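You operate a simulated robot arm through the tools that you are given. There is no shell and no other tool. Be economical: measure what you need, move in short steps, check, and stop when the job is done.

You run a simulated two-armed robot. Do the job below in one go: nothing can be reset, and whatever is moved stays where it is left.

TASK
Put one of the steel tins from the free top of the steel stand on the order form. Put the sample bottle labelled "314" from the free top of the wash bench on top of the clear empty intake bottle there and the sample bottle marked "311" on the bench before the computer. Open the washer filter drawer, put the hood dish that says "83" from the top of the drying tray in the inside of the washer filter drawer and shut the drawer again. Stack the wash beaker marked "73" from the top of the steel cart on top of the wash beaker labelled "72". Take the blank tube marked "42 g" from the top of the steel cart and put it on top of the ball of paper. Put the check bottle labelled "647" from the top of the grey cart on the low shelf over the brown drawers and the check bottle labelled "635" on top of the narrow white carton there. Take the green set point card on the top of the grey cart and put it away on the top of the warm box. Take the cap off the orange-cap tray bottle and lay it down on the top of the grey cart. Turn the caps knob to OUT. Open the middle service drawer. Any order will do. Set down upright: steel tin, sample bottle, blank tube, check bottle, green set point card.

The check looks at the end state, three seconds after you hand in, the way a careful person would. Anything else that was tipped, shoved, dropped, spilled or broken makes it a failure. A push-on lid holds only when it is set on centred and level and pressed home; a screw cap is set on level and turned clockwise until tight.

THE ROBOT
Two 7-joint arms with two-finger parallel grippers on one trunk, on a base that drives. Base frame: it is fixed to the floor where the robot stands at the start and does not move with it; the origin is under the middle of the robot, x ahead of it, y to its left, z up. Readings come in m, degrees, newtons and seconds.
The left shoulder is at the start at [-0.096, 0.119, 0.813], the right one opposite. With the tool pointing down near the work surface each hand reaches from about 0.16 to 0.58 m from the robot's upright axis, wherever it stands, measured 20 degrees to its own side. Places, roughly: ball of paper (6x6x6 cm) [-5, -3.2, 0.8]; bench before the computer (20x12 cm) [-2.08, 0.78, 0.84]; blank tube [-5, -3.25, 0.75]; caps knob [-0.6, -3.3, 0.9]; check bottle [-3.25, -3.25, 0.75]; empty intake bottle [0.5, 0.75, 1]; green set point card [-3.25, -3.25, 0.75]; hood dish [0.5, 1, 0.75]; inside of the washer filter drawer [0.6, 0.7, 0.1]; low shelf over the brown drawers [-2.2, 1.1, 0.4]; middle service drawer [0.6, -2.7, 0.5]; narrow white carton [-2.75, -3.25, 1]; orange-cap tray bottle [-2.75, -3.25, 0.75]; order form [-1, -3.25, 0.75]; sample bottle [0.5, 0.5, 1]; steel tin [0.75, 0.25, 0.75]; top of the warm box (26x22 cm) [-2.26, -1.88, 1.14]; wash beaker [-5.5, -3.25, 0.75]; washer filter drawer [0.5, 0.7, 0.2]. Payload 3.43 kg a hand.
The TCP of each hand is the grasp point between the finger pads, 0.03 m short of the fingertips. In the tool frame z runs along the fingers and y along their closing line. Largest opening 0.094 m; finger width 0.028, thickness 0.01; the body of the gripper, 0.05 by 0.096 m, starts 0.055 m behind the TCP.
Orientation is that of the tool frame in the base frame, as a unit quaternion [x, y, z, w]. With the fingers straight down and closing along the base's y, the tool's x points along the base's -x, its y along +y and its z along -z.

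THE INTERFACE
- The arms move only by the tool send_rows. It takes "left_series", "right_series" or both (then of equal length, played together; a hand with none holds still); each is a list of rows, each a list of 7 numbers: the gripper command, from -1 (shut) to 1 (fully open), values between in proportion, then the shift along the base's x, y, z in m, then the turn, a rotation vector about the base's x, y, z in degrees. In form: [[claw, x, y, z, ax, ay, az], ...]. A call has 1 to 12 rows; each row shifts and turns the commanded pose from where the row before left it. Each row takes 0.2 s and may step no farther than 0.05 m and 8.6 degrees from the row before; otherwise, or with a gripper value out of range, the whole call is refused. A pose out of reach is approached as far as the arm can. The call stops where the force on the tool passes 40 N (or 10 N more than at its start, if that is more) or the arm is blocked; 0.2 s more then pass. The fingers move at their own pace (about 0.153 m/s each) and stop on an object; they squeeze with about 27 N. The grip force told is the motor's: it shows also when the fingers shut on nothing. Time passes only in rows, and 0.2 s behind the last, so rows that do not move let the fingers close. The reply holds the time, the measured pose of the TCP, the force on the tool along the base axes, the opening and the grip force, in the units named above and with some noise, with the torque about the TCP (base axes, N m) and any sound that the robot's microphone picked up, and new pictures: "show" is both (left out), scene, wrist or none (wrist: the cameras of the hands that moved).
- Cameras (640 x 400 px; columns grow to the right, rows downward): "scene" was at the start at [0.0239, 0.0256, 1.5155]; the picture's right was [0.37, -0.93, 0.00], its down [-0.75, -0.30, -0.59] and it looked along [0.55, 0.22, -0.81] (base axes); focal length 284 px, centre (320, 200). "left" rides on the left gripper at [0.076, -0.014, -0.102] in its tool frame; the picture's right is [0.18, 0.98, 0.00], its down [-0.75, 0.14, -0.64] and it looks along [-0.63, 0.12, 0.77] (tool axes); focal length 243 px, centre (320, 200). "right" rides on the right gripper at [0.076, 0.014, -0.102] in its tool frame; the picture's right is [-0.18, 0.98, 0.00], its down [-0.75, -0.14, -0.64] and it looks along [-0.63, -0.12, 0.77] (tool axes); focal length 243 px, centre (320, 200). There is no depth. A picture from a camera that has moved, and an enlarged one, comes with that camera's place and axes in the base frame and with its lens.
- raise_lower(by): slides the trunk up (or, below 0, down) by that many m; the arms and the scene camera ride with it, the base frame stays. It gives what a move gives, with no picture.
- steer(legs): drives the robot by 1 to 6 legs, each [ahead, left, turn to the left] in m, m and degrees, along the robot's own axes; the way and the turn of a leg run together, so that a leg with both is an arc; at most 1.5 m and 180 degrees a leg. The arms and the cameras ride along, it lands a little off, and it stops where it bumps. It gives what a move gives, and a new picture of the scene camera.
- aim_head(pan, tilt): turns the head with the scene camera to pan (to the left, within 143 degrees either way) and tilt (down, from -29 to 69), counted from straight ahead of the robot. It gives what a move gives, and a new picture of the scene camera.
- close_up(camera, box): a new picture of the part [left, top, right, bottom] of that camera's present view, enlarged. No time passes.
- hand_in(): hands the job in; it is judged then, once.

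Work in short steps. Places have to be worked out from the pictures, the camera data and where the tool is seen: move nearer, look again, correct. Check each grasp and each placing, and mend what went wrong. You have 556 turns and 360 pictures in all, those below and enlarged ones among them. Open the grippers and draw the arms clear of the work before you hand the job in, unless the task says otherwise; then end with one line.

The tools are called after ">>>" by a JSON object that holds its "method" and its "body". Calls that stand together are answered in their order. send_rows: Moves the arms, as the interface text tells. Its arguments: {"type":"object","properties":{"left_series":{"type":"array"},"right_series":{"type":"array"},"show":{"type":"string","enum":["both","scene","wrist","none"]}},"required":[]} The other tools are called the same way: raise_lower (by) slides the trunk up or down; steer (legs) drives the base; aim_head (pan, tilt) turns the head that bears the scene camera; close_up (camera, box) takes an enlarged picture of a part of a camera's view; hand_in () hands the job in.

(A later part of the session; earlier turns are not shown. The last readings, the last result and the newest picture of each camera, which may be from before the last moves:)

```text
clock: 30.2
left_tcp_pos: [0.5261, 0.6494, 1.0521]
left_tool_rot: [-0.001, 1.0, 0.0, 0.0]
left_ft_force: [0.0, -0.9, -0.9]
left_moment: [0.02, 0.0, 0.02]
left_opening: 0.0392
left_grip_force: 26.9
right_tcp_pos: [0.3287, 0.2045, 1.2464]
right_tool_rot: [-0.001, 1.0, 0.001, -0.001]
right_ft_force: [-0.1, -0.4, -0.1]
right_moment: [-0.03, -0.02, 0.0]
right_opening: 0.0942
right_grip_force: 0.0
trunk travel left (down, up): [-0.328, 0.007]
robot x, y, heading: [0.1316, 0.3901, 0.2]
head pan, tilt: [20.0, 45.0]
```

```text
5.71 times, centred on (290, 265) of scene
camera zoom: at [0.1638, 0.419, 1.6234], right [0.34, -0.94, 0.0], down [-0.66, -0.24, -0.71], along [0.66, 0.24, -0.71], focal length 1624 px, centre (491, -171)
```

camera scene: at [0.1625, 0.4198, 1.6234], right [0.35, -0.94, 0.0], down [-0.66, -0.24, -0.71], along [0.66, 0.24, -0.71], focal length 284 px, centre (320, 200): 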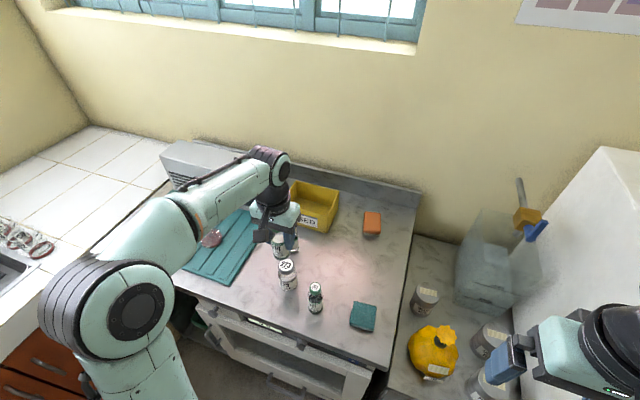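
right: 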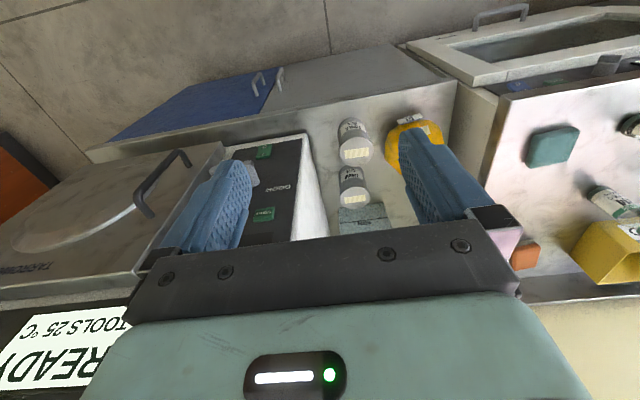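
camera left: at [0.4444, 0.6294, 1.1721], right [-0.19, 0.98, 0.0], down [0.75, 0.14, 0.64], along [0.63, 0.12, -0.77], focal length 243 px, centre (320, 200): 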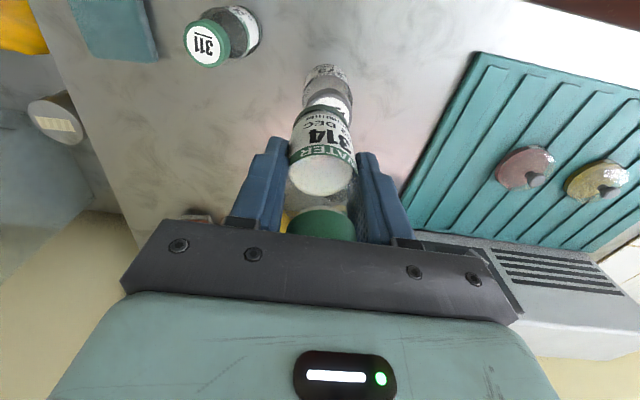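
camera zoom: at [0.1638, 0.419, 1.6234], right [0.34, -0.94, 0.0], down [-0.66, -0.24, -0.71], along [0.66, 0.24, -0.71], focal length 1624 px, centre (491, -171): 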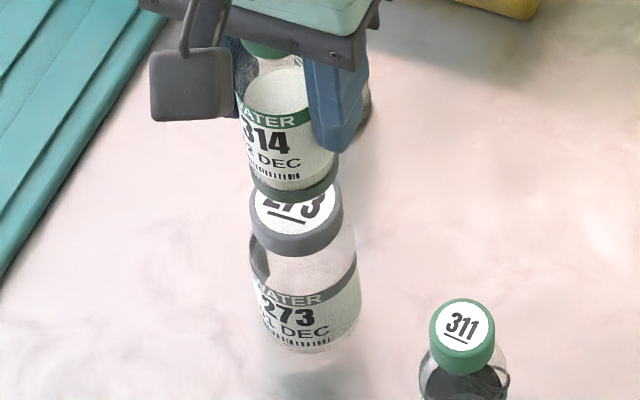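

Nearly concentric; I need ~2 mm more in y and about 2 cm further down. I lower with small steps and read forces.

>>> {"method": "send_rows", "body": {"left_series": [[-1, 0, 0.002, -0.006, 0, 0, 0], [-1, 0, 0, -0.006, 0, 0, 0], [-1, 0, 0, 0, 0, 0, 0]], "show": "none"}}

>>> {"method": "close_up", "body": {"camera": "left", "box": [270, 50, 390, 140]}}

>>> {"method": "close_up", "body": {"camera": "scene", "box": [250, 230, 330, 300]}}

```text
clock: 31.0
left_tcp_pos: [0.5281, 0.6518, 1.0395]
left_tool_rot: [-0.002, 1.0, 0.0, 0.0]
left_ft_force: [0.5, -0.9, -0.7]
left_moment: [0.0, -0.01, -0.01]
left_opening: 0.0391
left_grip_force: 26.6
right_tcp_pos: [0.3275, 0.204, 1.247]
right_tool_rot: [-0.002, 1.0, -0.001, 0.0]
right_ft_force: [0.1, 0.3, -0.1]
right_moment: [0.0, -0.02, 0.0]
right_opening: 0.0937
right_grip_force: 0.0
trunk travel left (down, up): [-0.328, 0.007]
robot x, y, heading: [0.1332, 0.393, 0.1]
head pan, tilt: [20.0, 45.0]
```

```text
4.44 times, centred on (330, 95) of left
camera zoom: at [0.4514, 0.6378, 1.1422], right [-0.19, 0.98, 0.0], down [0.75, 0.14, 0.64], along [0.63, 0.12, -0.77], focal length 1078 px, centre (276, 667)
```

zoom: 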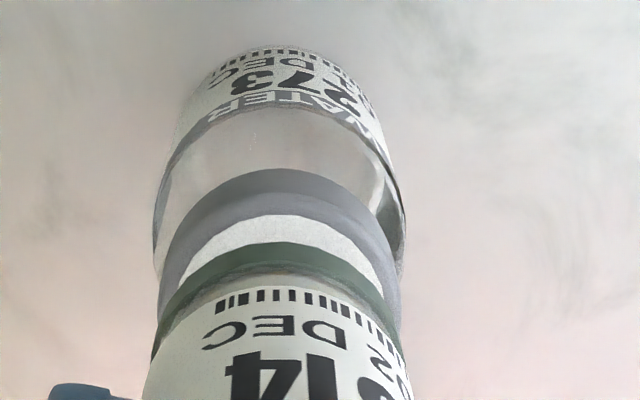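

```text
5.71 times, centred on (290, 265) of scene
camera zoom: at [0.1638, 0.419, 1.6234], right [0.34, -0.94, 0.0], down [-0.66, -0.24, -0.71], along [0.66, 0.24, -0.71], focal length 1624 px, centre (491, -171)
```

zoom: 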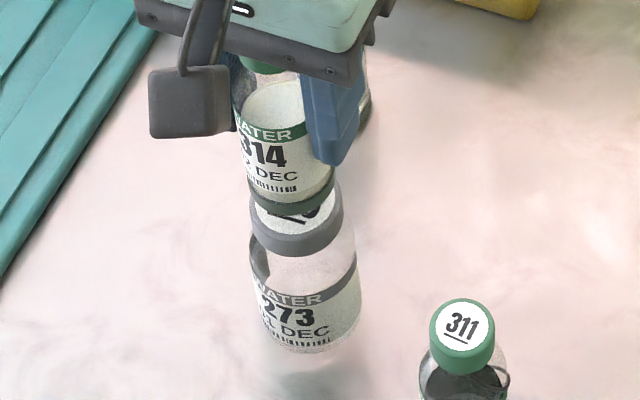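

Aligned to ~1 mm. Continue down in small steps.

>>> {"method": "send_rows", "body": {"left_series": [[-1, 0, -0.001, -0.004, 0, 0, 0], [-1, 0, 0, -0.002, 0, 0, 0], [-1, 0, 0, 0, 0, 0, 0]], "show": "none"}}

>>> {"method": "send_rows", "body": {"left_series": [[-1, 0, 0, -0.002, 0, 0, 0], [-1, 0, 0, -0.002, 0, 0, 0], [-1, 0, 0, 0, 0, 0, 0]], "show": "none"}}

>>> {"method": "close_up", "body": {"camera": "left", "box": [270, 50, 390, 140]}}

```text
clock: 31.8
left_tcp_pos: [0.5268, 0.6519, 1.0328]
left_tool_rot: [-0.002, 1.0, 0.0, 0.0]
left_ft_force: [-0.4, -0.3, -1.3]
left_moment: [-0.01, 0.03, 0.01]
left_opening: 0.0392
left_grip_force: 26.6
right_tcp_pos: [0.3281, 0.2026, 1.2478]
right_tool_rot: [-0.002, 1.0, 0.001, 0.001]
right_ft_force: [-0.5, -0.3, 0.5]
right_moment: [0.0, -0.01, 0.01]
right_opening: 0.0941
right_grip_force: 0.0
trunk travel left (down, up): [-0.328, 0.007]
robot x, y, heading: [0.1312, 0.3952, -0.0]
head pan, tilt: [20.0, 45.0]
```

```text
clock: 32.6
left_tcp_pos: [0.5265, 0.6515, 1.0297]
left_tool_rot: [-0.002, 1.0, 0.0, 0.001]
left_ft_force: [0.3, 0.4, -0.2]
left_moment: [0.01, -0.01, 0.01]
left_opening: 0.039
left_grip_force: 27.5
right_tcp_pos: [0.329, 0.2041, 1.2471]
right_tool_rot: [-0.002, 1.0, -0.001, 0.0]
right_ft_force: [0.1, 0.2, -0.6]
right_moment: [-0.02, 0.0, 0.02]
right_opening: 0.0939
right_grip_force: 0.1
trunk travel left (down, up): [-0.328, 0.007]
robot x, y, heading: [0.1329, 0.3932, 0.1]
head pan, tilt: [20.0, 45.0]
```

```text
4.44 times, centred on (330, 95) of left
camera zoom: at [0.451, 0.6361, 1.1325], right [-0.19, 0.98, 0.0], down [0.75, 0.14, 0.64], along [0.63, 0.12, -0.77], focal length 1078 px, centre (276, 667)
```

zoom: 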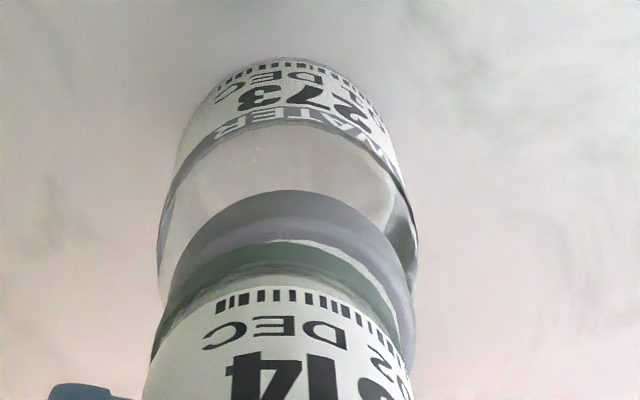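

Very close to contact. I correct y by +2 mm and lower another few mm.

>>> {"method": "send_rows", "body": {"left_series": [[-1, 0, 0.002, -0.001, 0, 0, 0], [-1, 0, 0, -0.002, 0, 0, 0], [-1, 0, 0, 0, 0, 0, 0]], "show": "none"}}

>>> {"method": "send_rows", "body": {"left_series": [[-1, 0, 0, -0.002, 0, 0, 0], [-1, 0, 0, 0, 0, 0, 0]], "show": "none"}}

>>> {"method": "close_up", "body": {"camera": "left", "box": [270, 50, 390, 140]}}

>>> {"method": "close_up", "body": {"camera": "scene", "box": [250, 230, 330, 300]}}

```text
clock: 33.4
left_tcp_pos: [0.5262, 0.6538, 1.026]
left_tool_rot: [-0.002, 1.0, 0.0, 0.0]
left_ft_force: [0.6, 0.0, -1.9]
left_moment: [0.01, -0.02, 0.0]
left_opening: 0.0386
left_grip_force: 27.0
right_tcp_pos: [0.3283, 0.2035, 1.2478]
right_tool_rot: [-0.003, 1.0, 0.0, 0.0]
right_ft_force: [0.1, 1.6, -0.8]
right_moment: [0.01, 0.04, 0.05]
right_opening: 0.0941
right_grip_force: 0.1
trunk travel left (down, up): [-0.328, 0.007]
robot x, y, heading: [0.1271, 0.3933, 0.3]
head pan, tilt: [20.0, 45.0]
```

```text
clock: 34.0
left_tcp_pos: [0.5264, 0.6531, 1.025]
left_tool_rot: [-0.002, 1.0, 0.001, 0.0]
left_ft_force: [0.8, 0.9, -0.4]
left_moment: [0.0, -0.02, -0.01]
left_opening: 0.039
left_grip_force: 27.3
right_tcp_pos: [0.3273, 0.2036, 1.2476]
right_tool_rot: [-0.001, 1.0, 0.0, -0.001]
right_ft_force: [-0.3, -1.7, 0.6]
right_moment: [-0.01, 0.0, 0.0]
right_opening: 0.0938
right_grip_force: 0.0
trunk travel left (down, up): [-0.328, 0.007]
robot x, y, heading: [0.1341, 0.3931, -0.0]
head pan, tilt: [20.0, 45.0]
```

```text
4.44 times, centred on (330, 95) of left
camera zoom: at [0.451, 0.6388, 1.1276], right [-0.19, 0.98, 0.0], down [0.75, 0.14, 0.64], along [0.63, 0.12, -0.77], focal length 1078 px, centre (276, 667)
```

zoom: 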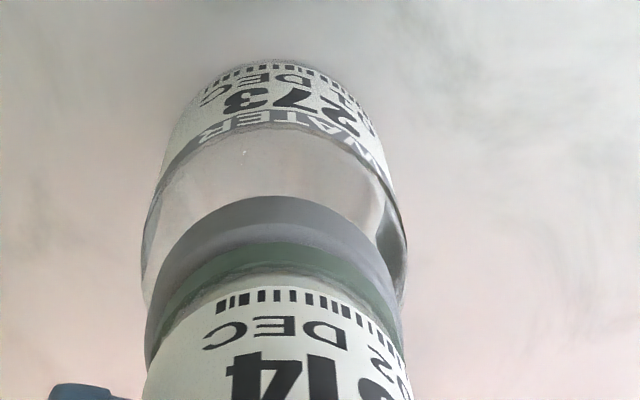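

```text
5.71 times, centred on (290, 265) of scene
camera zoom: at [0.1638, 0.419, 1.6234], right [0.34, -0.94, 0.0], down [-0.66, -0.24, -0.71], along [0.66, 0.24, -0.71], focal length 1624 px, centre (491, -171)
```

zoom: 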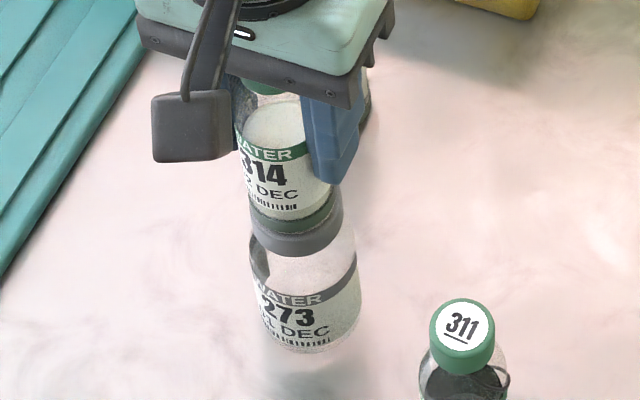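

It looks seated or within a millimetre or two; no force yet. I creep down with force check.

>>> {"method": "send_rows", "body": {"left_series": [[-1, 0, -0.001, -0.002, 0, 0, 0], [-1, 0, 0, 0, 0, 0, 0]], "show": "none"}}

>>> {"method": "send_rows", "body": {"left_series": [[-1, 0, 0, -0.002, 0, 0, 0], [-1, 0, 0, 0, 0, 0, 0]], "show": "none"}}

```text
clock: 34.6
left_tcp_pos: [0.5271, 0.6523, 1.0227]
left_tool_rot: [-0.002, 1.0, 0.0, 0.001]
left_ft_force: [-0.5, 1.7, 8.0]
left_moment: [0.14, 0.0, 0.02]
left_opening: 0.0388
left_grip_force: 27.0
right_tcp_pos: [0.3265, 0.2035, 1.2474]
right_tool_rot: [-0.002, 1.0, -0.001, 0.001]
right_ft_force: [0.7, 0.4, -0.3]
right_moment: [0.01, 0.0, -0.02]
right_opening: 0.094
right_grip_force: 0.0
trunk travel left (down, up): [-0.328, 0.007]
robot x, y, heading: [0.131, 0.3956, 0.2]
head pan, tilt: [20.0, 45.0]
```

```text
clock: 35.2
left_tcp_pos: [0.5265, 0.6513, 1.0233]
left_tool_rot: [-0.002, 1.0, 0.0, 0.004]
left_ft_force: [1.1, 3.6, 28.8]
left_moment: [0.32, 0.01, 0.06]
left_opening: 0.0391
left_grip_force: 27.0
right_tcp_pos: [0.327, 0.2033, 1.2481]
right_tool_rot: [-0.002, 1.0, 0.0, 0.001]
right_ft_force: [0.0, -0.1, -0.9]
right_moment: [0.01, -0.01, 0.01]
right_opening: 0.0942
right_grip_force: 0.1
trunk travel left (down, up): [-0.328, 0.007]
robot x, y, heading: [0.1354, 0.3931, 0.1]
head pan, tilt: [20.0, 45.0]
```

Contact at TCP z≈1.023. I relieve the push by 2 mm, open, and rise.

>>> {"method": "send_rows", "body": {"left_series": [[-1, 0, 0, 0.002, 0, 0, 0], [-1, 0, 0, 0, 0, 0, 0], [0.1, 0, 0, 0, 0, 0, 0], [0.3, 0, 0, 0, 0, 0, 0], [0.5, 0, 0, 0, 0, 0, 0]], "show": "wrist"}}

>>> {"method": "close_up", "body": {"camera": "scene", "box": [250, 230, 330, 300]}}

```text
clock: 36.4
left_tcp_pos: [0.5262, 0.6505, 1.0226]
left_tool_rot: [-0.002, 1.0, 0.0, -0.001]
left_ft_force: [0.3, 0.0, -0.5]
left_moment: [0.0, -0.02, 0.04]
left_opening: 0.0705
left_grip_force: 0.0
right_tcp_pos: [0.3279, 0.2024, 1.2476]
right_tool_rot: [-0.001, 1.0, -0.001, 0.0]
right_ft_force: [0.3, 0.7, -0.2]
right_moment: [-0.01, 0.01, 0.0]
right_opening: 0.0942
right_grip_force: 0.1
trunk travel left (down, up): [-0.328, 0.007]
robot x, y, heading: [0.1344, 0.3935, 0.3]
head pan, tilt: [20.0, 45.0]
camera left: at [0.4508, 0.6373, 1.1253], right [-0.19, 0.98, 0.0], down [0.75, 0.14, 0.64], along [0.63, 0.12, -0.77], focal length 243 px, centre (320, 200)
```

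left: 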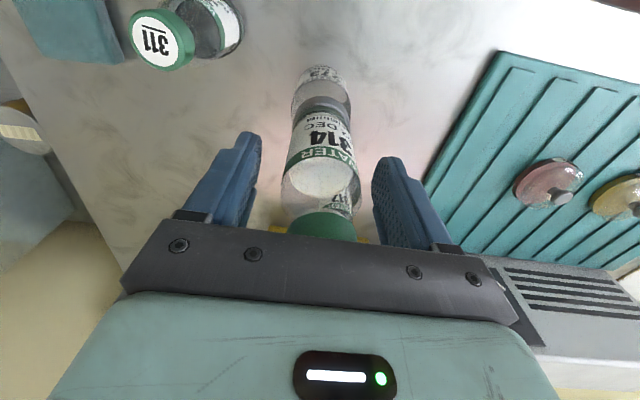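

```text
5.71 times, centred on (290, 265) of scene
camera zoom: at [0.1637, 0.4191, 1.6234], right [0.34, -0.94, 0.0], down [-0.66, -0.24, -0.71], along [0.66, 0.24, -0.71], focal length 1624 px, centre (491, -171)
```

zoom: 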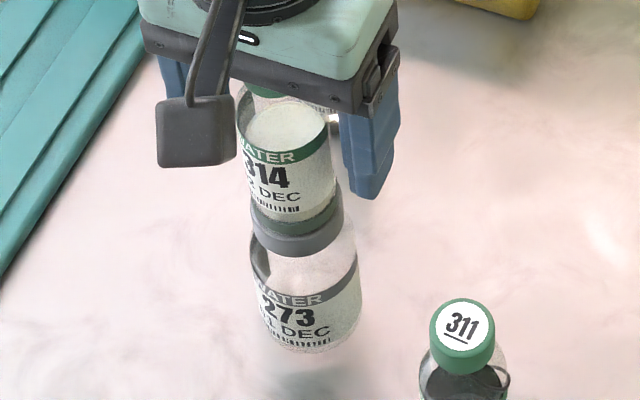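

314 stands on 273. I rise straight up clear of it.

>>> {"method": "send_rows", "body": {"left_series": [[0.8, 0, 0, 0.03, 0, 0, 0], [0.8, 0, 0, 0.04, 0, 0, 0], [0.8, 0, 0, 0.04, 0, 0, 0], [0.8, -0.02, 0, 0.03, 0, 0, 0], [0.8, -0.03, 0, 0, 0, 0, 0], [0.8, -0.04, 0, 0, 0, 0, 0]], "show": "scene"}}

```text
clock: 37.8
left_tcp_pos: [0.4322, 0.65, 1.1628]
left_tool_rot: [-0.002, 1.0, 0.0, 0.0]
left_ft_force: [-1.7, 0.6, -0.1]
left_moment: [-0.01, -0.02, 0.0]
left_opening: 0.0846
left_grip_force: 0.1
right_tcp_pos: [0.3272, 0.2041, 1.2476]
right_tool_rot: [-0.002, 1.0, 0.0, 0.001]
right_ft_force: [0.6, 0.4, -0.5]
right_moment: [-0.01, 0.01, -0.01]
right_opening: 0.0941
right_grip_force: 0.1
trunk travel left (down, up): [-0.328, 0.007]
robot x, y, heading: [0.1306, 0.3945, 0.3]
head pan, tilt: [20.0, 45.0]
camera scene: at [0.162, 0.419, 1.6234], right [0.34, -0.94, 0.0], down [-0.66, -0.24, -0.71], along [0.66, 0.24, -0.71], focal length 284 px, centre (320, 200)
```

scene: 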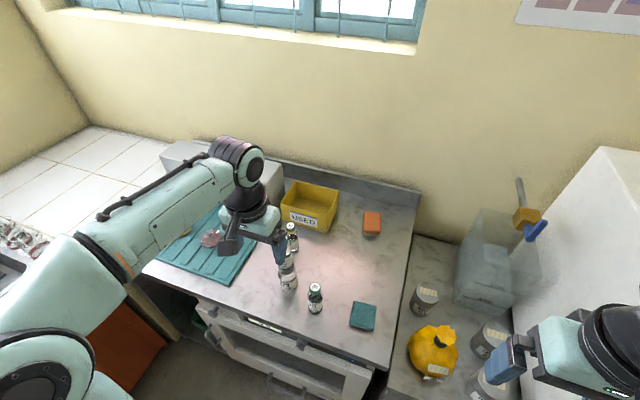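

Stack is done. Next the hood dish: I drive left so dish 83 at about (0.59,0.98) comes in reach of the left hand.

>>> {"method": "steer", "body": {"legs": [[0, 0.4, 0]]}}

>>> {"method": "close_up", "body": {"camera": "left", "box": [0, 0, 640, 400]}}

```text
clock: 41.8
left_tcp_pos: [0.4279, 1.0514, 1.1622]
left_tool_rot: [-0.006, 1.0, 0.0, 0.0]
left_ft_force: [-0.7, 0.2, -0.4]
left_moment: [0.0, 0.01, 0.03]
left_opening: 0.0845
left_grip_force: 0.1
right_tcp_pos: [0.3262, 0.6036, 1.2484]
right_tool_rot: [-0.007, 1.0, 0.0, 0.0]
right_ft_force: [-0.3, -1.1, 0.3]
right_moment: [0.04, 0.0, 0.03]
right_opening: 0.0938
right_grip_force: 0.1
trunk travel left (down, up): [-0.328, 0.007]
robot x, y, heading: [0.1286, 0.791, 0.3]
head pan, tilt: [20.0, 45.0]
camera scene: at [0.1603, 0.8179, 1.6234], right [0.35, -0.94, 0.0], down [-0.66, -0.25, -0.71], along [0.66, 0.25, -0.71], focal length 284 px, centre (320, 200)
```

scene: 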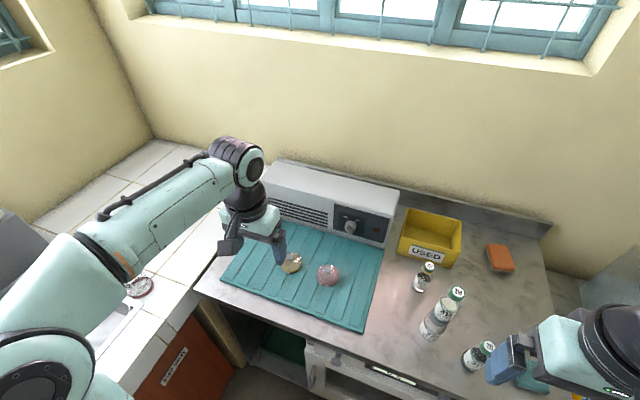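

```text
1.00 times, centred on (320, 200) of left (not enlarged: the box is as wide or as high as the picture)
camera zoom: at [0.353, 1.0365, 1.2663], right [-0.2, 0.98, 0.0], down [0.75, 0.15, 0.64], along [0.63, 0.13, -0.77], focal length 243 px, centre (320, 200)
```

zoom: 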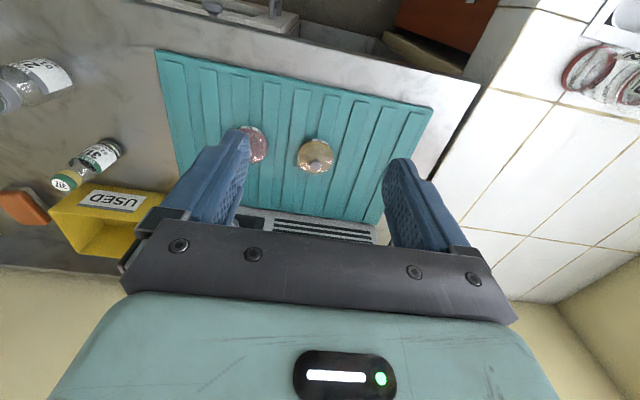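

Dish 83 is near (0.577,0.955). I move the hand over it and down to about z 1.0, then look.

>>> {"method": "send_rows", "body": {"left_series": [[1, 0.04, -0.02, -0.02, 0, 0, 0], [1, 0.04, -0.025, -0.01, 0, 0, 0], [1, 0.04, -0.025, -0.01, 0, 0, 0], [1, 0.029, -0.026, -0.03, 0, 0, 0], [1, 0, 0, -0.04, 0, 0, 0], [1, 0, 0, -0.04, 0, 0, 0]], "show": "both"}}

```text
clock: 43.2
left_tcp_pos: [0.5778, 0.9558, 1.0134]
left_tool_rot: [-0.006, 1.0, 0.0, 0.0]
left_ft_force: [0.2, -0.3, -0.6]
left_moment: [0.0, 0.03, -0.03]
left_opening: 0.0942
left_grip_force: 0.0
right_tcp_pos: [0.3267, 0.6035, 1.2467]
right_tool_rot: [-0.006, 1.0, 0.001, 0.0]
right_ft_force: [0.3, -0.6, 0.2]
right_moment: [0.04, 0.0, 0.01]
right_opening: 0.0939
right_grip_force: 0.1
trunk travel left (down, up): [-0.328, 0.007]
robot x, y, heading: [0.1302, 0.7902, 0.7]
head pan, tilt: [20.0, 45.0]
camera scene: at [0.161, 0.8177, 1.6234], right [0.35, -0.94, 0.0], down [-0.66, -0.25, -0.71], along [0.66, 0.25, -0.71], focal length 284 px, centre (320, 200)
camera left: at [0.5026, 0.9408, 1.1158], right [-0.2, 0.98, 0.0], down [0.75, 0.15, 0.64], along [0.63, 0.13, -0.77], focal length 243 px, centre (320, 200)
```

scene: 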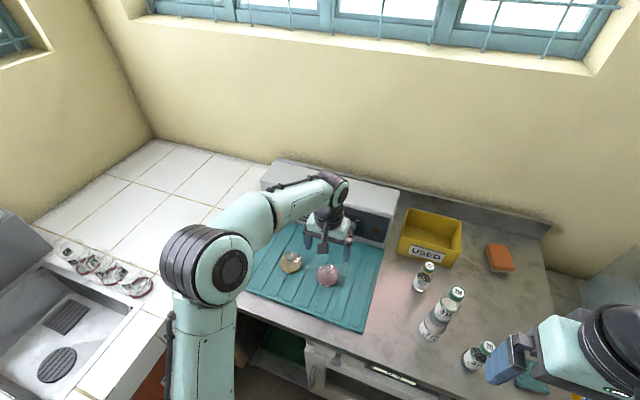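
left: 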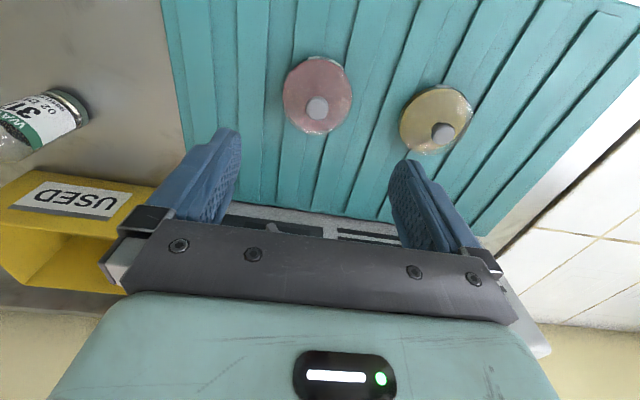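

Dish centre ≈(0.581,0.955), base near z 0.845. I lower the open hand to z≈0.90 and check.

>>> {"method": "send_rows", "body": {"left_series": [[1, 0.004, 0, -0.04, 0, 0, 0], [1, 0, 0, -0.04, 0, 0, 0], [1, 0, 0, -0.03, 0, 0, 0]], "show": "wrist"}}

>>> {"method": "close_up", "body": {"camera": "scene", "box": [280, 220, 380, 310]}}

```text
clock: 44.0
left_tcp_pos: [0.5833, 0.9564, 0.9016]
left_tool_rot: [-0.007, 1.0, 0.0, 0.0]
left_ft_force: [0.4, -1.4, -1.0]
left_moment: [0.0, -0.01, 0.04]
left_opening: 0.0942
left_grip_force: 0.0
right_tcp_pos: [0.3268, 0.6038, 1.2473]
right_tool_rot: [-0.005, 1.0, 0.0, 0.001]
right_ft_force: [0.2, -0.1, -0.2]
right_moment: [0.0, 0.03, 0.03]
right_opening: 0.0938
right_grip_force: 0.0
trunk travel left (down, up): [-0.328, 0.007]
robot x, y, heading: [0.1317, 0.7876, 0.7]
head pan, tilt: [20.0, 45.0]
camera left: at [0.5081, 0.9398, 1.0053], right [-0.2, 0.98, 0.0], down [0.75, 0.15, 0.64], along [0.63, 0.13, -0.77], focal length 243 px, centre (320, 200)
```

left: 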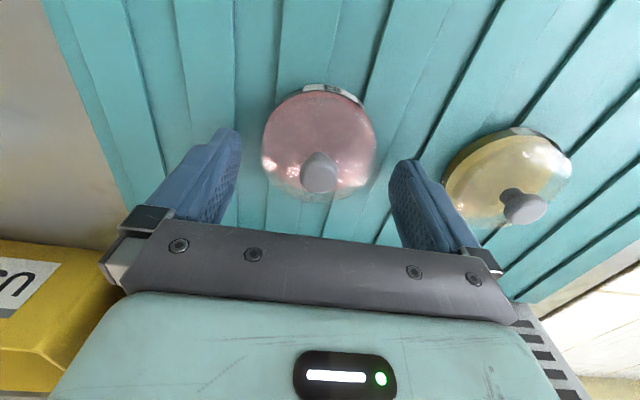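

```text
4.44 times, centred on (330, 265) of scene
camera zoom: at [0.1606, 0.8179, 1.6234], right [0.35, -0.94, 0.0], down [-0.66, -0.25, -0.71], along [0.66, 0.25, -0.71], focal length 1263 px, centre (276, -89)
```

zoom: 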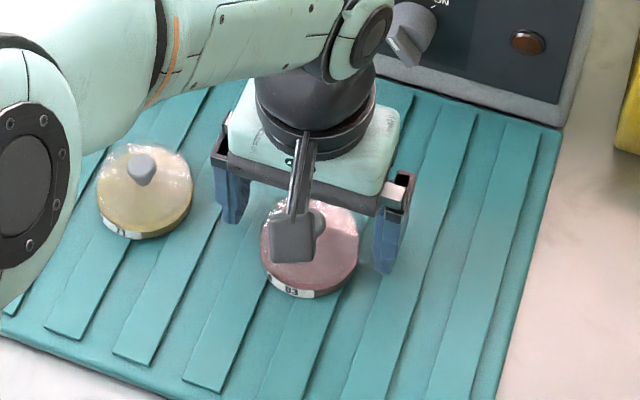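

Aligned over the dish. I lower further with the fingers straddling it.

>>> {"method": "send_rows", "body": {"left_series": [[1, 0, 0, -0.01, 0, 0, 0], [1, 0, 0, -0.008, 0, 0, 0], [1, 0, 0, 0, 0, 0, 0]], "show": "wrist"}}

>>> {"method": "close_up", "body": {"camera": "scene", "box": [280, 220, 380, 310]}}

```text
clock: 44.6
left_tcp_pos: [0.5814, 0.955, 0.8958]
left_tool_rot: [-0.006, 1.0, -0.001, 0.002]
left_ft_force: [-11.0, -0.5, 21.1]
left_moment: [0.69, 0.6, 0.2]
left_opening: 0.0939
left_grip_force: 0.2
right_tcp_pos: [0.325, 0.603, 1.2486]
right_tool_rot: [-0.008, 1.0, 0.0, 0.001]
right_ft_force: [-0.1, 0.2, -0.2]
right_moment: [-0.01, -0.01, -0.03]
right_opening: 0.0943
right_grip_force: 0.1
trunk travel left (down, up): [-0.328, 0.007]
robot x, y, heading: [0.1293, 0.7925, 0.7]
head pan, tilt: [20.0, 45.0]
stopped in row 2 (left hand): the force on the tool passed its limit at 47 N (the readings are from after the stop); the commanded pose is now the measured one
camera left: at [0.5068, 0.9405, 0.9983], right [-0.2, 0.98, 0.0], down [0.75, 0.15, 0.65], along [0.63, 0.13, -0.76], focal length 243 px, centre (320, 200)
```

left: 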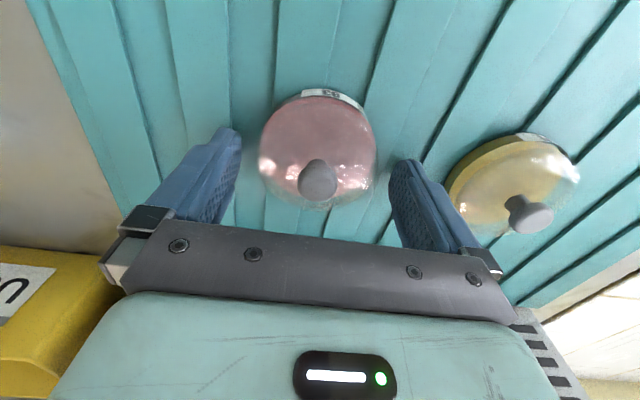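

```text
4.44 times, centred on (330, 265) of scene
camera zoom: at [0.158, 0.8174, 1.6236], right [0.35, -0.94, 0.0], down [-0.66, -0.25, -0.71], along [0.66, 0.25, -0.71], focal length 1263 px, centre (276, -89)
```

zoom: 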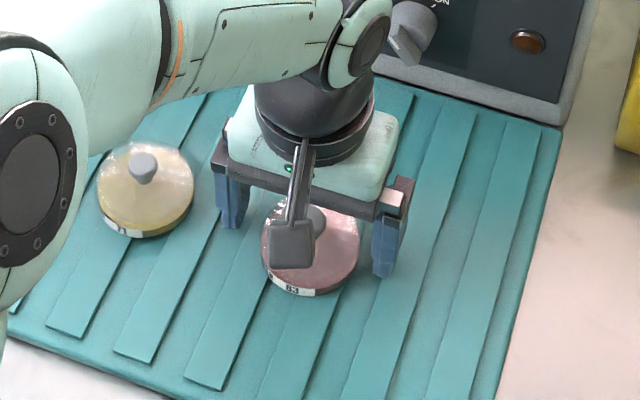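

Contact at TCP z 0.896 – fingertips on the tray (tray top ≈0.866; dish ≈63 mm wide). I rise 3 mm and close on the dish base.

>>> {"method": "send_rows", "body": {"left_series": [[1, 0.001, 0, 0.004, 0, 0, 0], [0.6, 0, 0, 0, 0, 0, 0], [0.3, 0, 0, 0, 0, 0, 0], [-1, 0, 0, 0, 0, 0, 0], [-1, 0, 0, 0, 0, 0, 0]], "show": "wrist"}}

```text
clock: 45.8
left_tcp_pos: [0.5851, 0.9569, 0.8967]
left_tool_rot: [-0.007, 1.0, 0.0, 0.003]
left_ft_force: [0.9, 0.2, -0.6]
left_moment: [0.01, -0.02, 0.01]
left_opening: 0.0665
left_grip_force: 27.3
right_tcp_pos: [0.3261, 0.604, 1.2488]
right_tool_rot: [-0.006, 1.0, 0.0, 0.0]
right_ft_force: [0.5, -0.3, -0.2]
right_moment: [0.02, -0.01, 0.0]
right_opening: 0.094
right_grip_force: 0.0
trunk travel left (down, up): [-0.328, 0.007]
robot x, y, heading: [0.1299, 0.7898, 0.3]
head pan, tilt: [20.0, 45.0]
camera left: at [0.5088, 0.9409, 0.9995], right [-0.2, 0.98, 0.0], down [0.75, 0.15, 0.65], along [0.63, 0.13, -0.76], focal length 243 px, centre (320, 200)
```

left: 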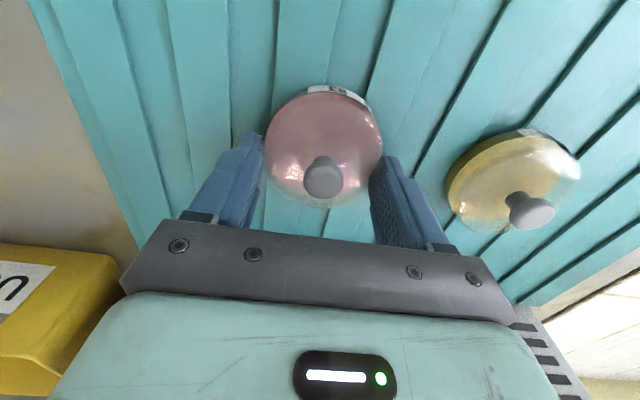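

Gripped at 66.5 mm. I lift gently 3 cm and check that dish and hood come up together.

>>> {"method": "send_rows", "body": {"left_series": [[-1, 0, 0, 0.01, 0, 0, 0], [-1, 0, 0, 0.02, 0, 0, 0], [-1, 0, 0, 0.03, 0, 0, 0]], "show": "wrist"}}

>>> {"method": "close_up", "body": {"camera": "scene", "box": [280, 200, 380, 290]}}

```text
clock: 46.6
left_tcp_pos: [0.584, 0.956, 0.9571]
left_tool_rot: [-0.006, 1.0, 0.0, 0.004]
left_ft_force: [-0.2, -0.3, -2.0]
left_moment: [0.01, -0.04, -0.02]
left_opening: 0.0667
left_grip_force: 27.3
right_tcp_pos: [0.3254, 0.6041, 1.2478]
right_tool_rot: [-0.006, 1.0, -0.001, 0.0]
right_ft_force: [-0.1, 0.3, -0.2]
right_moment: [-0.02, 0.01, 0.02]
right_opening: 0.0937
right_grip_force: 0.1
trunk travel left (down, up): [-0.328, 0.007]
robot x, y, heading: [0.131, 0.7924, 0.7]
head pan, tilt: [20.0, 45.0]
camera left: at [0.5076, 0.943, 1.0591], right [-0.2, 0.98, 0.0], down [0.75, 0.15, 0.65], along [0.63, 0.13, -0.76], focal length 243 px, centre (320, 200)
```

left: 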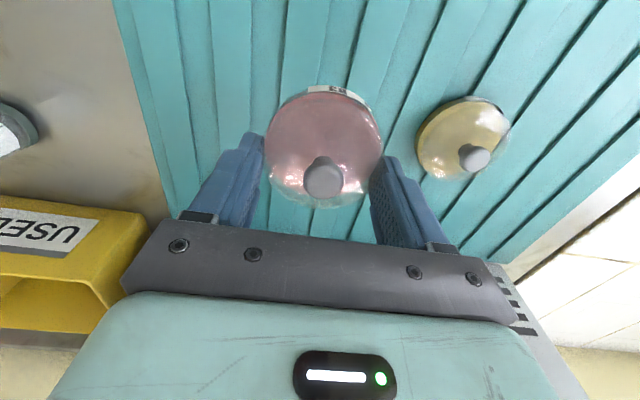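

```text
4.44 times, centred on (330, 245) of scene
camera zoom: at [0.1599, 0.818, 1.6234], right [0.35, -0.94, 0.0], down [-0.66, -0.25, -0.71], along [0.66, 0.25, -0.71], focal length 1263 px, centre (276, 0)
```

zoom: 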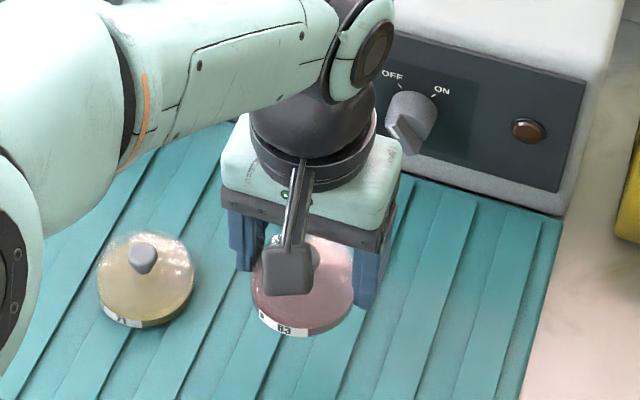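

Dish and hood are held level. I lift, retract toward the robot, then back off to work on the drawer.

>>> {"method": "send_rows", "body": {"left_series": [[-1, 0, 0, 0.03, 0, 0, 0], [-1, 0, 0, 0.03, 0, 0, 0], [-1, 0, 0, 0.03, 0, 0, 0], [-1, -0.03, 0, 0.02, 0, 0, 0], [-1, -0.035, 0, 0, 0, 0, 0], [-1, -0.035, 0, 0, 0, 0, 0], [-1, -0.035, 0, 0, 0, 0, 0], [-1, -0.035, 0, 0, 0, 0, 0], [-1, -0.03, 0, 0, 0, 0, 0], [-1, -0.02, 0, 0, 0, 0, 0]], "show": "none"}}

>>> {"method": "aim_head", "body": {"pan": 0, "tilt": 60}}

>>> {"method": "steer", "body": {"legs": [[-0.25, 0, 0], [0, -0.05, 0]]}}

```text
clock: 48.8
left_tcp_pos: [0.3666, 0.9569, 1.0685]
left_tool_rot: [-0.008, 1.0, 0.0, 0.003]
left_ft_force: [-0.1, 0.4, -1.0]
left_moment: [-0.03, -0.02, 0.01]
left_opening: 0.0665
left_grip_force: 26.9
right_tcp_pos: [0.3276, 0.6042, 1.2462]
right_tool_rot: [-0.006, 1.0, 0.0, 0.0]
right_ft_force: [0.4, -0.1, 0.8]
right_moment: [0.02, 0.0, 0.0]
right_opening: 0.0941
right_grip_force: 0.1
trunk travel left (down, up): [-0.328, 0.007]
robot x, y, heading: [0.1301, 0.7932, 0.7]
head pan, tilt: [20.0, 45.0]
```

```text
clock: 49.6
left_tcp_pos: [0.3671, 0.9566, 1.0672]
left_tool_rot: [-0.006, 1.0, 0.001, 0.003]
left_ft_force: [0.7, 0.0, -0.3]
left_moment: [0.02, 0.03, 0.04]
left_opening: 0.0665
left_grip_force: 27.3
right_tcp_pos: [0.3258, 0.6045, 1.2484]
right_tool_rot: [-0.006, 1.0, 0.0, 0.0]
right_ft_force: [0.2, -0.7, 0.7]
right_moment: [0.02, 0.01, -0.02]
right_opening: 0.094
right_grip_force: 0.1
trunk travel left (down, up): [-0.328, 0.007]
robot x, y, heading: [0.1271, 0.7919, 0.8]
head pan, tilt: [0.0, 60.0]
camera scene: at [0.1509, 0.7902, 1.604], right [0.01, -1.0, 0.0], down [-0.87, -0.01, -0.5], along [0.5, 0.01, -0.87], focal length 284 px, centre (320, 200)
```

scene: 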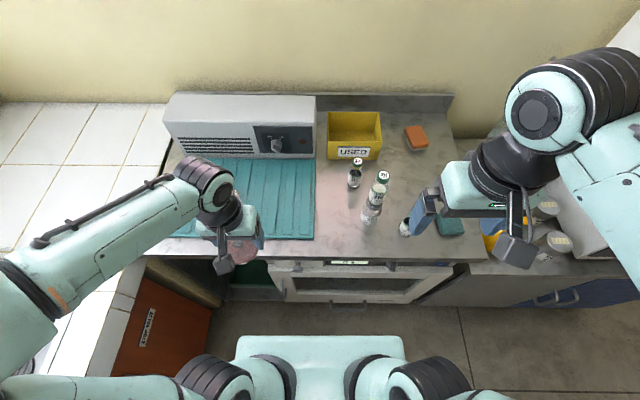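

```text
clock: 52.2
left_tcp_pos: [0.1159, 0.9055, 1.0671]
left_tool_rot: [-0.008, 1.0, 0.0, 0.003]
left_ft_force: [0.7, 0.7, 0.1]
left_moment: [0.04, -0.02, -0.03]
left_opening: 0.0667
left_grip_force: 26.9
right_tcp_pos: [0.0754, 0.5541, 1.249]
right_tool_rot: [-0.007, 1.0, 0.0, 0.0]
right_ft_force: [0.1, 0.5, -0.5]
right_moment: [0.02, 0.02, 0.0]
right_opening: 0.094
right_grip_force: 0.1
trunk travel left (down, up): [-0.328, 0.007]
robot x, y, heading: [-0.1177, 0.7431, 0.8]
head pan, tilt: [0.0, 60.0]
camera scene: at [-0.0998, 0.7395, 1.6039], right [0.01, -1.0, 0.0], down [-0.87, -0.01, -0.5], along [0.5, 0.01, -0.87], focal length 284 px, centre (320, 200)
```

scene: 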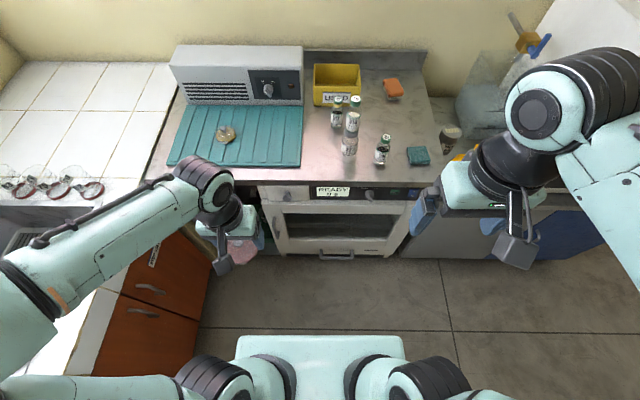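

Now I lower the trunk for the low drawer and look at it.

>>> {"method": "raise_lower", "body": {"by": -0.325}}

>>> {"method": "aim_head", "body": {"pan": 0, "tilt": 50}}

>>> {"method": "close_up", "body": {"camera": "scene", "box": [240, 150, 440, 290]}}

```text
clock: 55.4
left_tcp_pos: [0.1159, 0.9052, 0.7413]
left_tool_rot: [-0.007, 1.0, 0.0, 0.003]
left_ft_force: [0.1, 0.0, -0.1]
left_moment: [-0.03, 0.0, 0.0]
left_opening: 0.0666
left_grip_force: 26.8
right_tcp_pos: [0.0761, 0.5548, 0.9216]
right_tool_rot: [-0.007, 1.0, 0.0, 0.0]
right_ft_force: [-0.1, -0.3, 0.0]
right_moment: [0.03, -0.03, -0.01]
right_opening: 0.094
right_grip_force: 0.0
trunk travel left (down, up): [-0.003, 0.332]
robot x, y, heading: [-0.1203, 0.7403, 0.9]
head pan, tilt: [0.0, 60.0]
```

```text
clock: 56.1
left_tcp_pos: [0.117, 0.9051, 0.7416]
left_tool_rot: [-0.007, 1.0, 0.0, 0.003]
left_ft_force: [0.3, 0.7, -0.9]
left_moment: [-0.02, -0.01, 0.0]
left_opening: 0.0666
left_grip_force: 27.2
right_tcp_pos: [0.0755, 0.5546, 0.9218]
right_tool_rot: [-0.007, 1.0, -0.001, 0.0]
right_ft_force: [0.2, -0.5, 0.0]
right_moment: [0.0, 0.02, 0.0]
right_opening: 0.0937
right_grip_force: 0.0
trunk travel left (down, up): [-0.003, 0.332]
robot x, y, heading: [-0.123, 0.7428, 1.0]
head pan, tilt: [0.0, 50.0]
camera scene: at [-0.0394, 0.7404, 1.2841], right [0.01, -1.0, 0.0], down [-0.77, -0.01, -0.64], along [0.64, 0.01, -0.77], focal length 284 px, centre (320, 200)
```

scene: 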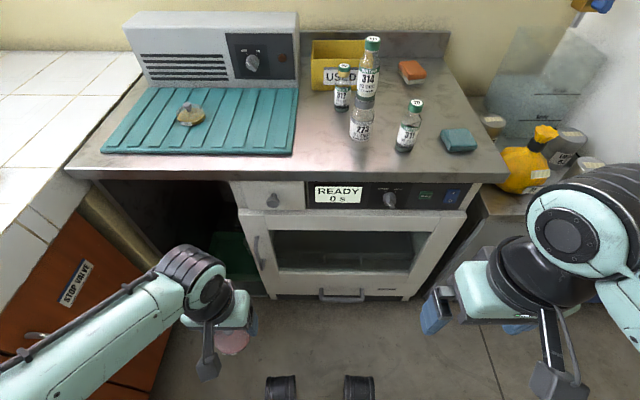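

```text
2.86 times, centred on (340, 220) of scene
camera zoom: at [-0.0394, 0.7404, 1.2841], right [0.01, -1.0, 0.0], down [-0.77, -0.01, -0.64], along [0.64, 0.01, -0.77], focal length 812 px, centre (263, 143)
```

zoom: 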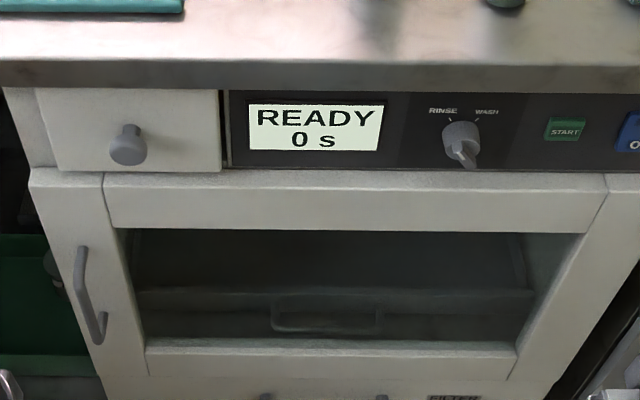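

The bottom panel carries the word FILTER and the handle. I take a close-up of it.

>>> {"method": "close_up", "body": {"camera": "scene", "box": [230, 260, 430, 320]}}

>>> {"method": "close_up", "body": {"camera": "right", "box": [0, 0, 640, 400]}}

```text
3.20 times, centred on (330, 290) of scene
camera zoom: at [-0.0394, 0.7404, 1.2841], right [0.01, -1.0, 0.0], down [-0.77, -0.01, -0.64], along [0.64, 0.01, -0.77], focal length 909 px, centre (288, -88)
```

zoom: 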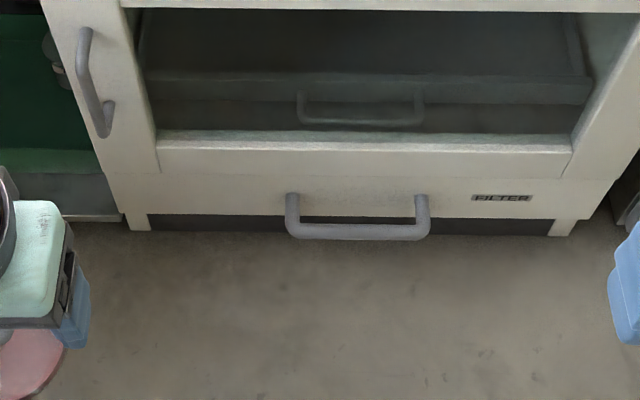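

```text
1.00 times, centred on (320, 200) of right (not enlarged: the box is as wide or as high as the picture)
camera zoom: at [0.0001, 0.5662, 1.0253], right [0.17, 0.99, 0.0], down [0.76, -0.13, 0.64], along [0.63, -0.11, -0.77], focal length 243 px, centre (320, 200)
```

zoom: 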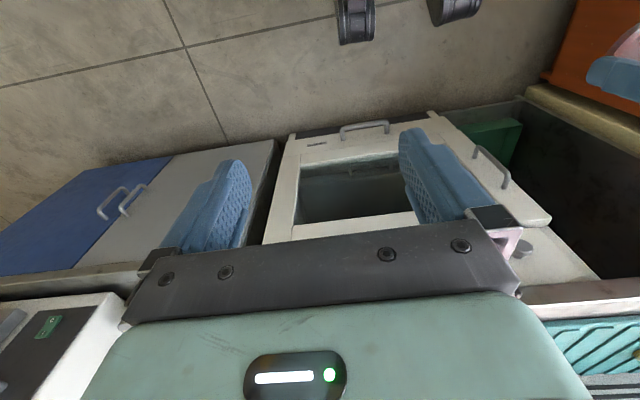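

The handle bar triangulates to about (0.386,0.661,0.165). I'll grip it with the right hand pitched forward 30° below horizontal, closing vertically; first I move ahead and down while yawing.

>>> {"method": "send_rows", "body": {"right_series": [[0, 0.035, 0.005, -0.03, 0, 0, 8.5], [0, 0.035, 0.005, -0.03, 0, 0, 8.5], [0, 0.035, 0.005, -0.03, 0, 0, 8.5], [0, 0.035, 0.005, -0.03, 0, 0, 8.5], [0, 0.035, 0.005, -0.03, 0, 0, 8.5], [0, 0.03, 0.005, -0.03, 0, 0, 8.5], [0, 0, 0.01, -0.04, 0, 0, 8.5], [0, 0, 0.01, -0.04, 0, 0, 8.5], [0, 0, 0.01, -0.04, 0, 0, 8.5], [0, 0, 0.01, -0.03, 0, 0, 8.5], [0, 0, 0.01, -0.03, 0, 0, 5]], "show": "scene"}}

```text
clock: 58.5
left_tcp_pos: [0.1166, 0.906, 0.7421]
left_tool_rot: [-0.007, 1.0, 0.001, 0.002]
left_ft_force: [-0.5, -0.4, -2.0]
left_moment: [-0.02, -0.01, -0.01]
left_opening: 0.0664
left_grip_force: 26.9
right_tcp_pos: [0.2835, 0.6338, 0.5616]
right_tool_rot: [0.713, -0.702, 0.0, -0.001]
right_ft_force: [-0.1, 0.2, -0.1]
right_moment: [-0.01, 0.04, -0.04]
right_opening: 0.0466
right_grip_force: 0.0
trunk travel left (down, up): [-0.003, 0.332]
robot x, y, heading: [-0.121, 0.7415, 0.9]
head pan, tilt: [0.0, 50.0]
camera scene: at [-0.0392, 0.7404, 1.2841], right [0.01, -1.0, 0.0], down [-0.77, -0.01, -0.64], along [0.64, 0.01, -0.77], focal length 284 px, centre (320, 200)
```

scene: 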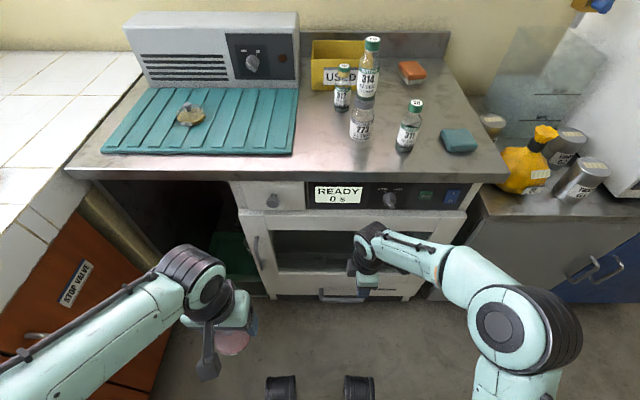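

Yawed 90°. Now I pitch forward 60° while lowering to the pre-grasp.

>>> {"method": "send_rows", "body": {"right_series": [[0, 0, 0.004, -0.035, 0, -8.5, 0], [0, 0, 0.004, -0.035, 0, -8.5, 0], [0, 0, 0.004, -0.035, 0, -8.5, 0], [0, 0, 0.004, -0.035, 0, -8.5, 0], [0, 0, 0.004, -0.035, 0, -8.5, 0], [0, 0, 0.004, -0.035, 0, -8.5, 0], [0, 0, 0.003, -0.035, 0, -8.5, 0], [0, 0, 0, -0.03, 0, 0, 0]], "show": "both"}}

```text
clock: 60.3
left_tcp_pos: [0.1156, 0.9051, 0.7425]
left_tool_rot: [-0.006, 1.0, 0.0, 0.002]
left_ft_force: [-0.1, 0.7, -0.9]
left_moment: [0.01, -0.03, 0.0]
left_opening: 0.0667
left_grip_force: 27.2
right_tcp_pos: [0.2822, 0.6562, 0.3092]
right_tool_rot: [0.617, -0.61, 0.353, -0.35]
right_ft_force: [0.1, 0.6, 1.1]
right_moment: [-0.01, -0.01, -0.01]
right_opening: 0.047
right_grip_force: 0.1
right hand out of reach, approached as far as the arm can: row 3, 6
trunk travel left (down, up): [-0.003, 0.332]
robot x, y, heading: [-0.1227, 0.7426, 0.9]
head pan, tilt: [0.0, 50.0]
camera scene: at [-0.0392, 0.7401, 1.2841], right [0.01, -1.0, 0.0], down [-0.77, -0.01, -0.64], along [0.64, 0.01, -0.77], focal length 284 px, centre (320, 200)
camera right: at [0.1879, 0.5792, 0.3496], right [-0.5, 0.17, -0.85], down [-0.49, 0.75, 0.44], along [0.72, 0.63, -0.29], focal length 243 px, centre (320, 200)
```

scene: 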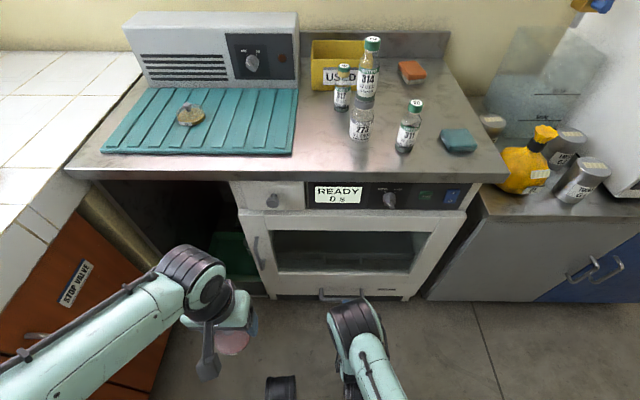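
right: 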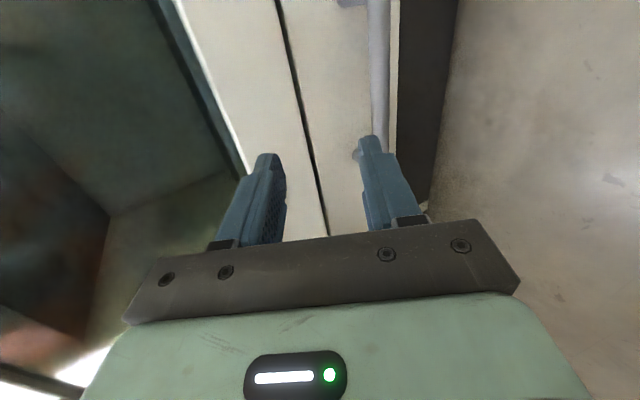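

The wrist view puts the bar at z≈0.18 (x≈0.386). I lower to the pre-grasp on the approach line.

>>> {"method": "send_rows", "body": {"right_series": [[0, 0.002, 0, -0.04, 0, 0, 0], [0, 0.006, 0, -0.036, 0, 0, 0], [0, 0.02, 0, -0.011, 0, 0, 0], [0, 0, 0, 0, 0, 0, 0]], "show": "wrist"}}

```text
clock: 61.3
left_tcp_pos: [0.1162, 0.906, 0.7424]
left_tool_rot: [-0.007, 1.0, 0.0, 0.004]
left_ft_force: [0.2, 0.0, -0.7]
left_moment: [-0.02, -0.04, -0.01]
left_opening: 0.0666
left_grip_force: 27.0
right_tcp_pos: [0.3107, 0.6555, 0.2207]
right_tool_rot: [0.618, -0.61, 0.352, -0.349]
right_ft_force: [-0.3, -0.8, -0.4]
right_moment: [0.01, 0.02, -0.01]
right_opening: 0.0473
right_grip_force: 0.0
trunk travel left (down, up): [-0.003, 0.332]
robot x, y, heading: [-0.1211, 0.7429, 0.7]
head pan, tilt: [0.0, 50.0]
camera right: at [0.2155, 0.5778, 0.2625], right [-0.5, 0.17, -0.85], down [-0.49, 0.76, 0.44], along [0.72, 0.63, -0.3], focal length 243 px, centre (320, 200)
```

right: 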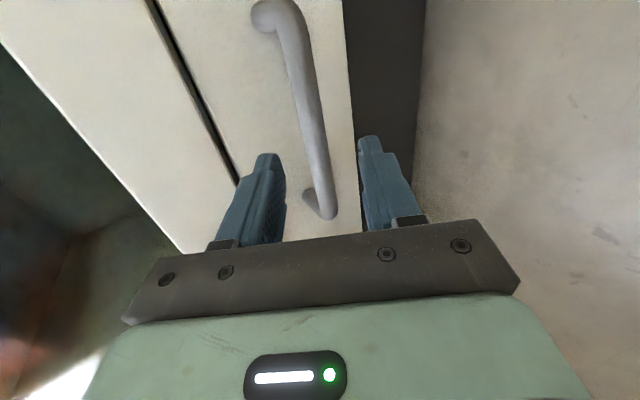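

The bar lies right on the approach line. I advance 7.5 cm along it and close.

>>> {"method": "send_rows", "body": {"right_series": [[0, 0.026, 0, -0.015, 0, 0, 0], [0, 0.022, 0, -0.013, 0, 0, 0], [0, 0.016, 0, -0.009, 0, 0, 0], [0, 0, 0, 0, 0, 0, 0]], "show": "wrist"}}

```text
clock: 62.3
left_tcp_pos: [0.1164, 0.9065, 0.7412]
left_tool_rot: [-0.007, 1.0, -0.001, 0.003]
left_ft_force: [-0.2, 0.4, -0.8]
left_moment: [0.01, -0.03, -0.03]
left_opening: 0.0665
left_grip_force: 27.1
right_tcp_pos: [0.374, 0.656, 0.1859]
right_tool_rot: [0.619, -0.61, 0.353, -0.348]
right_ft_force: [-0.2, -0.3, -0.6]
right_moment: [0.0, 0.01, -0.03]
right_opening: 0.0467
right_grip_force: 0.0
trunk travel left (down, up): [-0.003, 0.332]
robot x, y, heading: [-0.1233, 0.746, 0.8]
head pan, tilt: [0.0, 50.0]
camera right: at [0.2798, 0.5785, 0.2273], right [-0.5, 0.17, -0.85], down [-0.49, 0.76, 0.44], along [0.72, 0.63, -0.3], focal length 243 px, centre (320, 200)
```

right: 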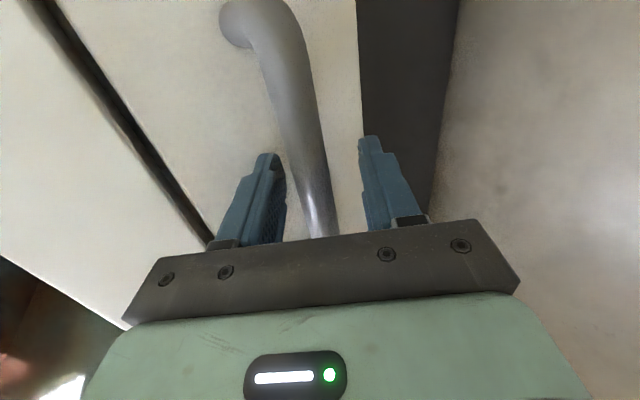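

The bar is between the fingers. I close and check the opening.

>>> {"method": "send_rows", "body": {"right_series": [[-1, 0, 0, 0, 0, 0, 0], [-1, 0, 0, 0, 0, 0, 0]], "show": "none"}}

```text
clock: 62.9
left_tcp_pos: [0.115, 0.9049, 0.7432]
left_tool_rot: [-0.007, 1.0, 0.001, 0.003]
left_ft_force: [0.1, 0.0, -0.8]
left_moment: [-0.02, 0.0, -0.01]
left_opening: 0.0667
left_grip_force: 26.8
right_tcp_pos: [0.3766, 0.6565, 0.1883]
right_tool_rot: [0.616, -0.61, 0.355, -0.35]
right_ft_force: [1.0, -1.0, 8.9]
right_moment: [0.63, 0.01, -0.31]
right_opening: 0.0222
right_grip_force: 45.2
trunk travel left (down, up): [-0.003, 0.332]
robot x, y, heading: [-0.1235, 0.742, 1.0]
head pan, tilt: [0.0, 50.0]
```

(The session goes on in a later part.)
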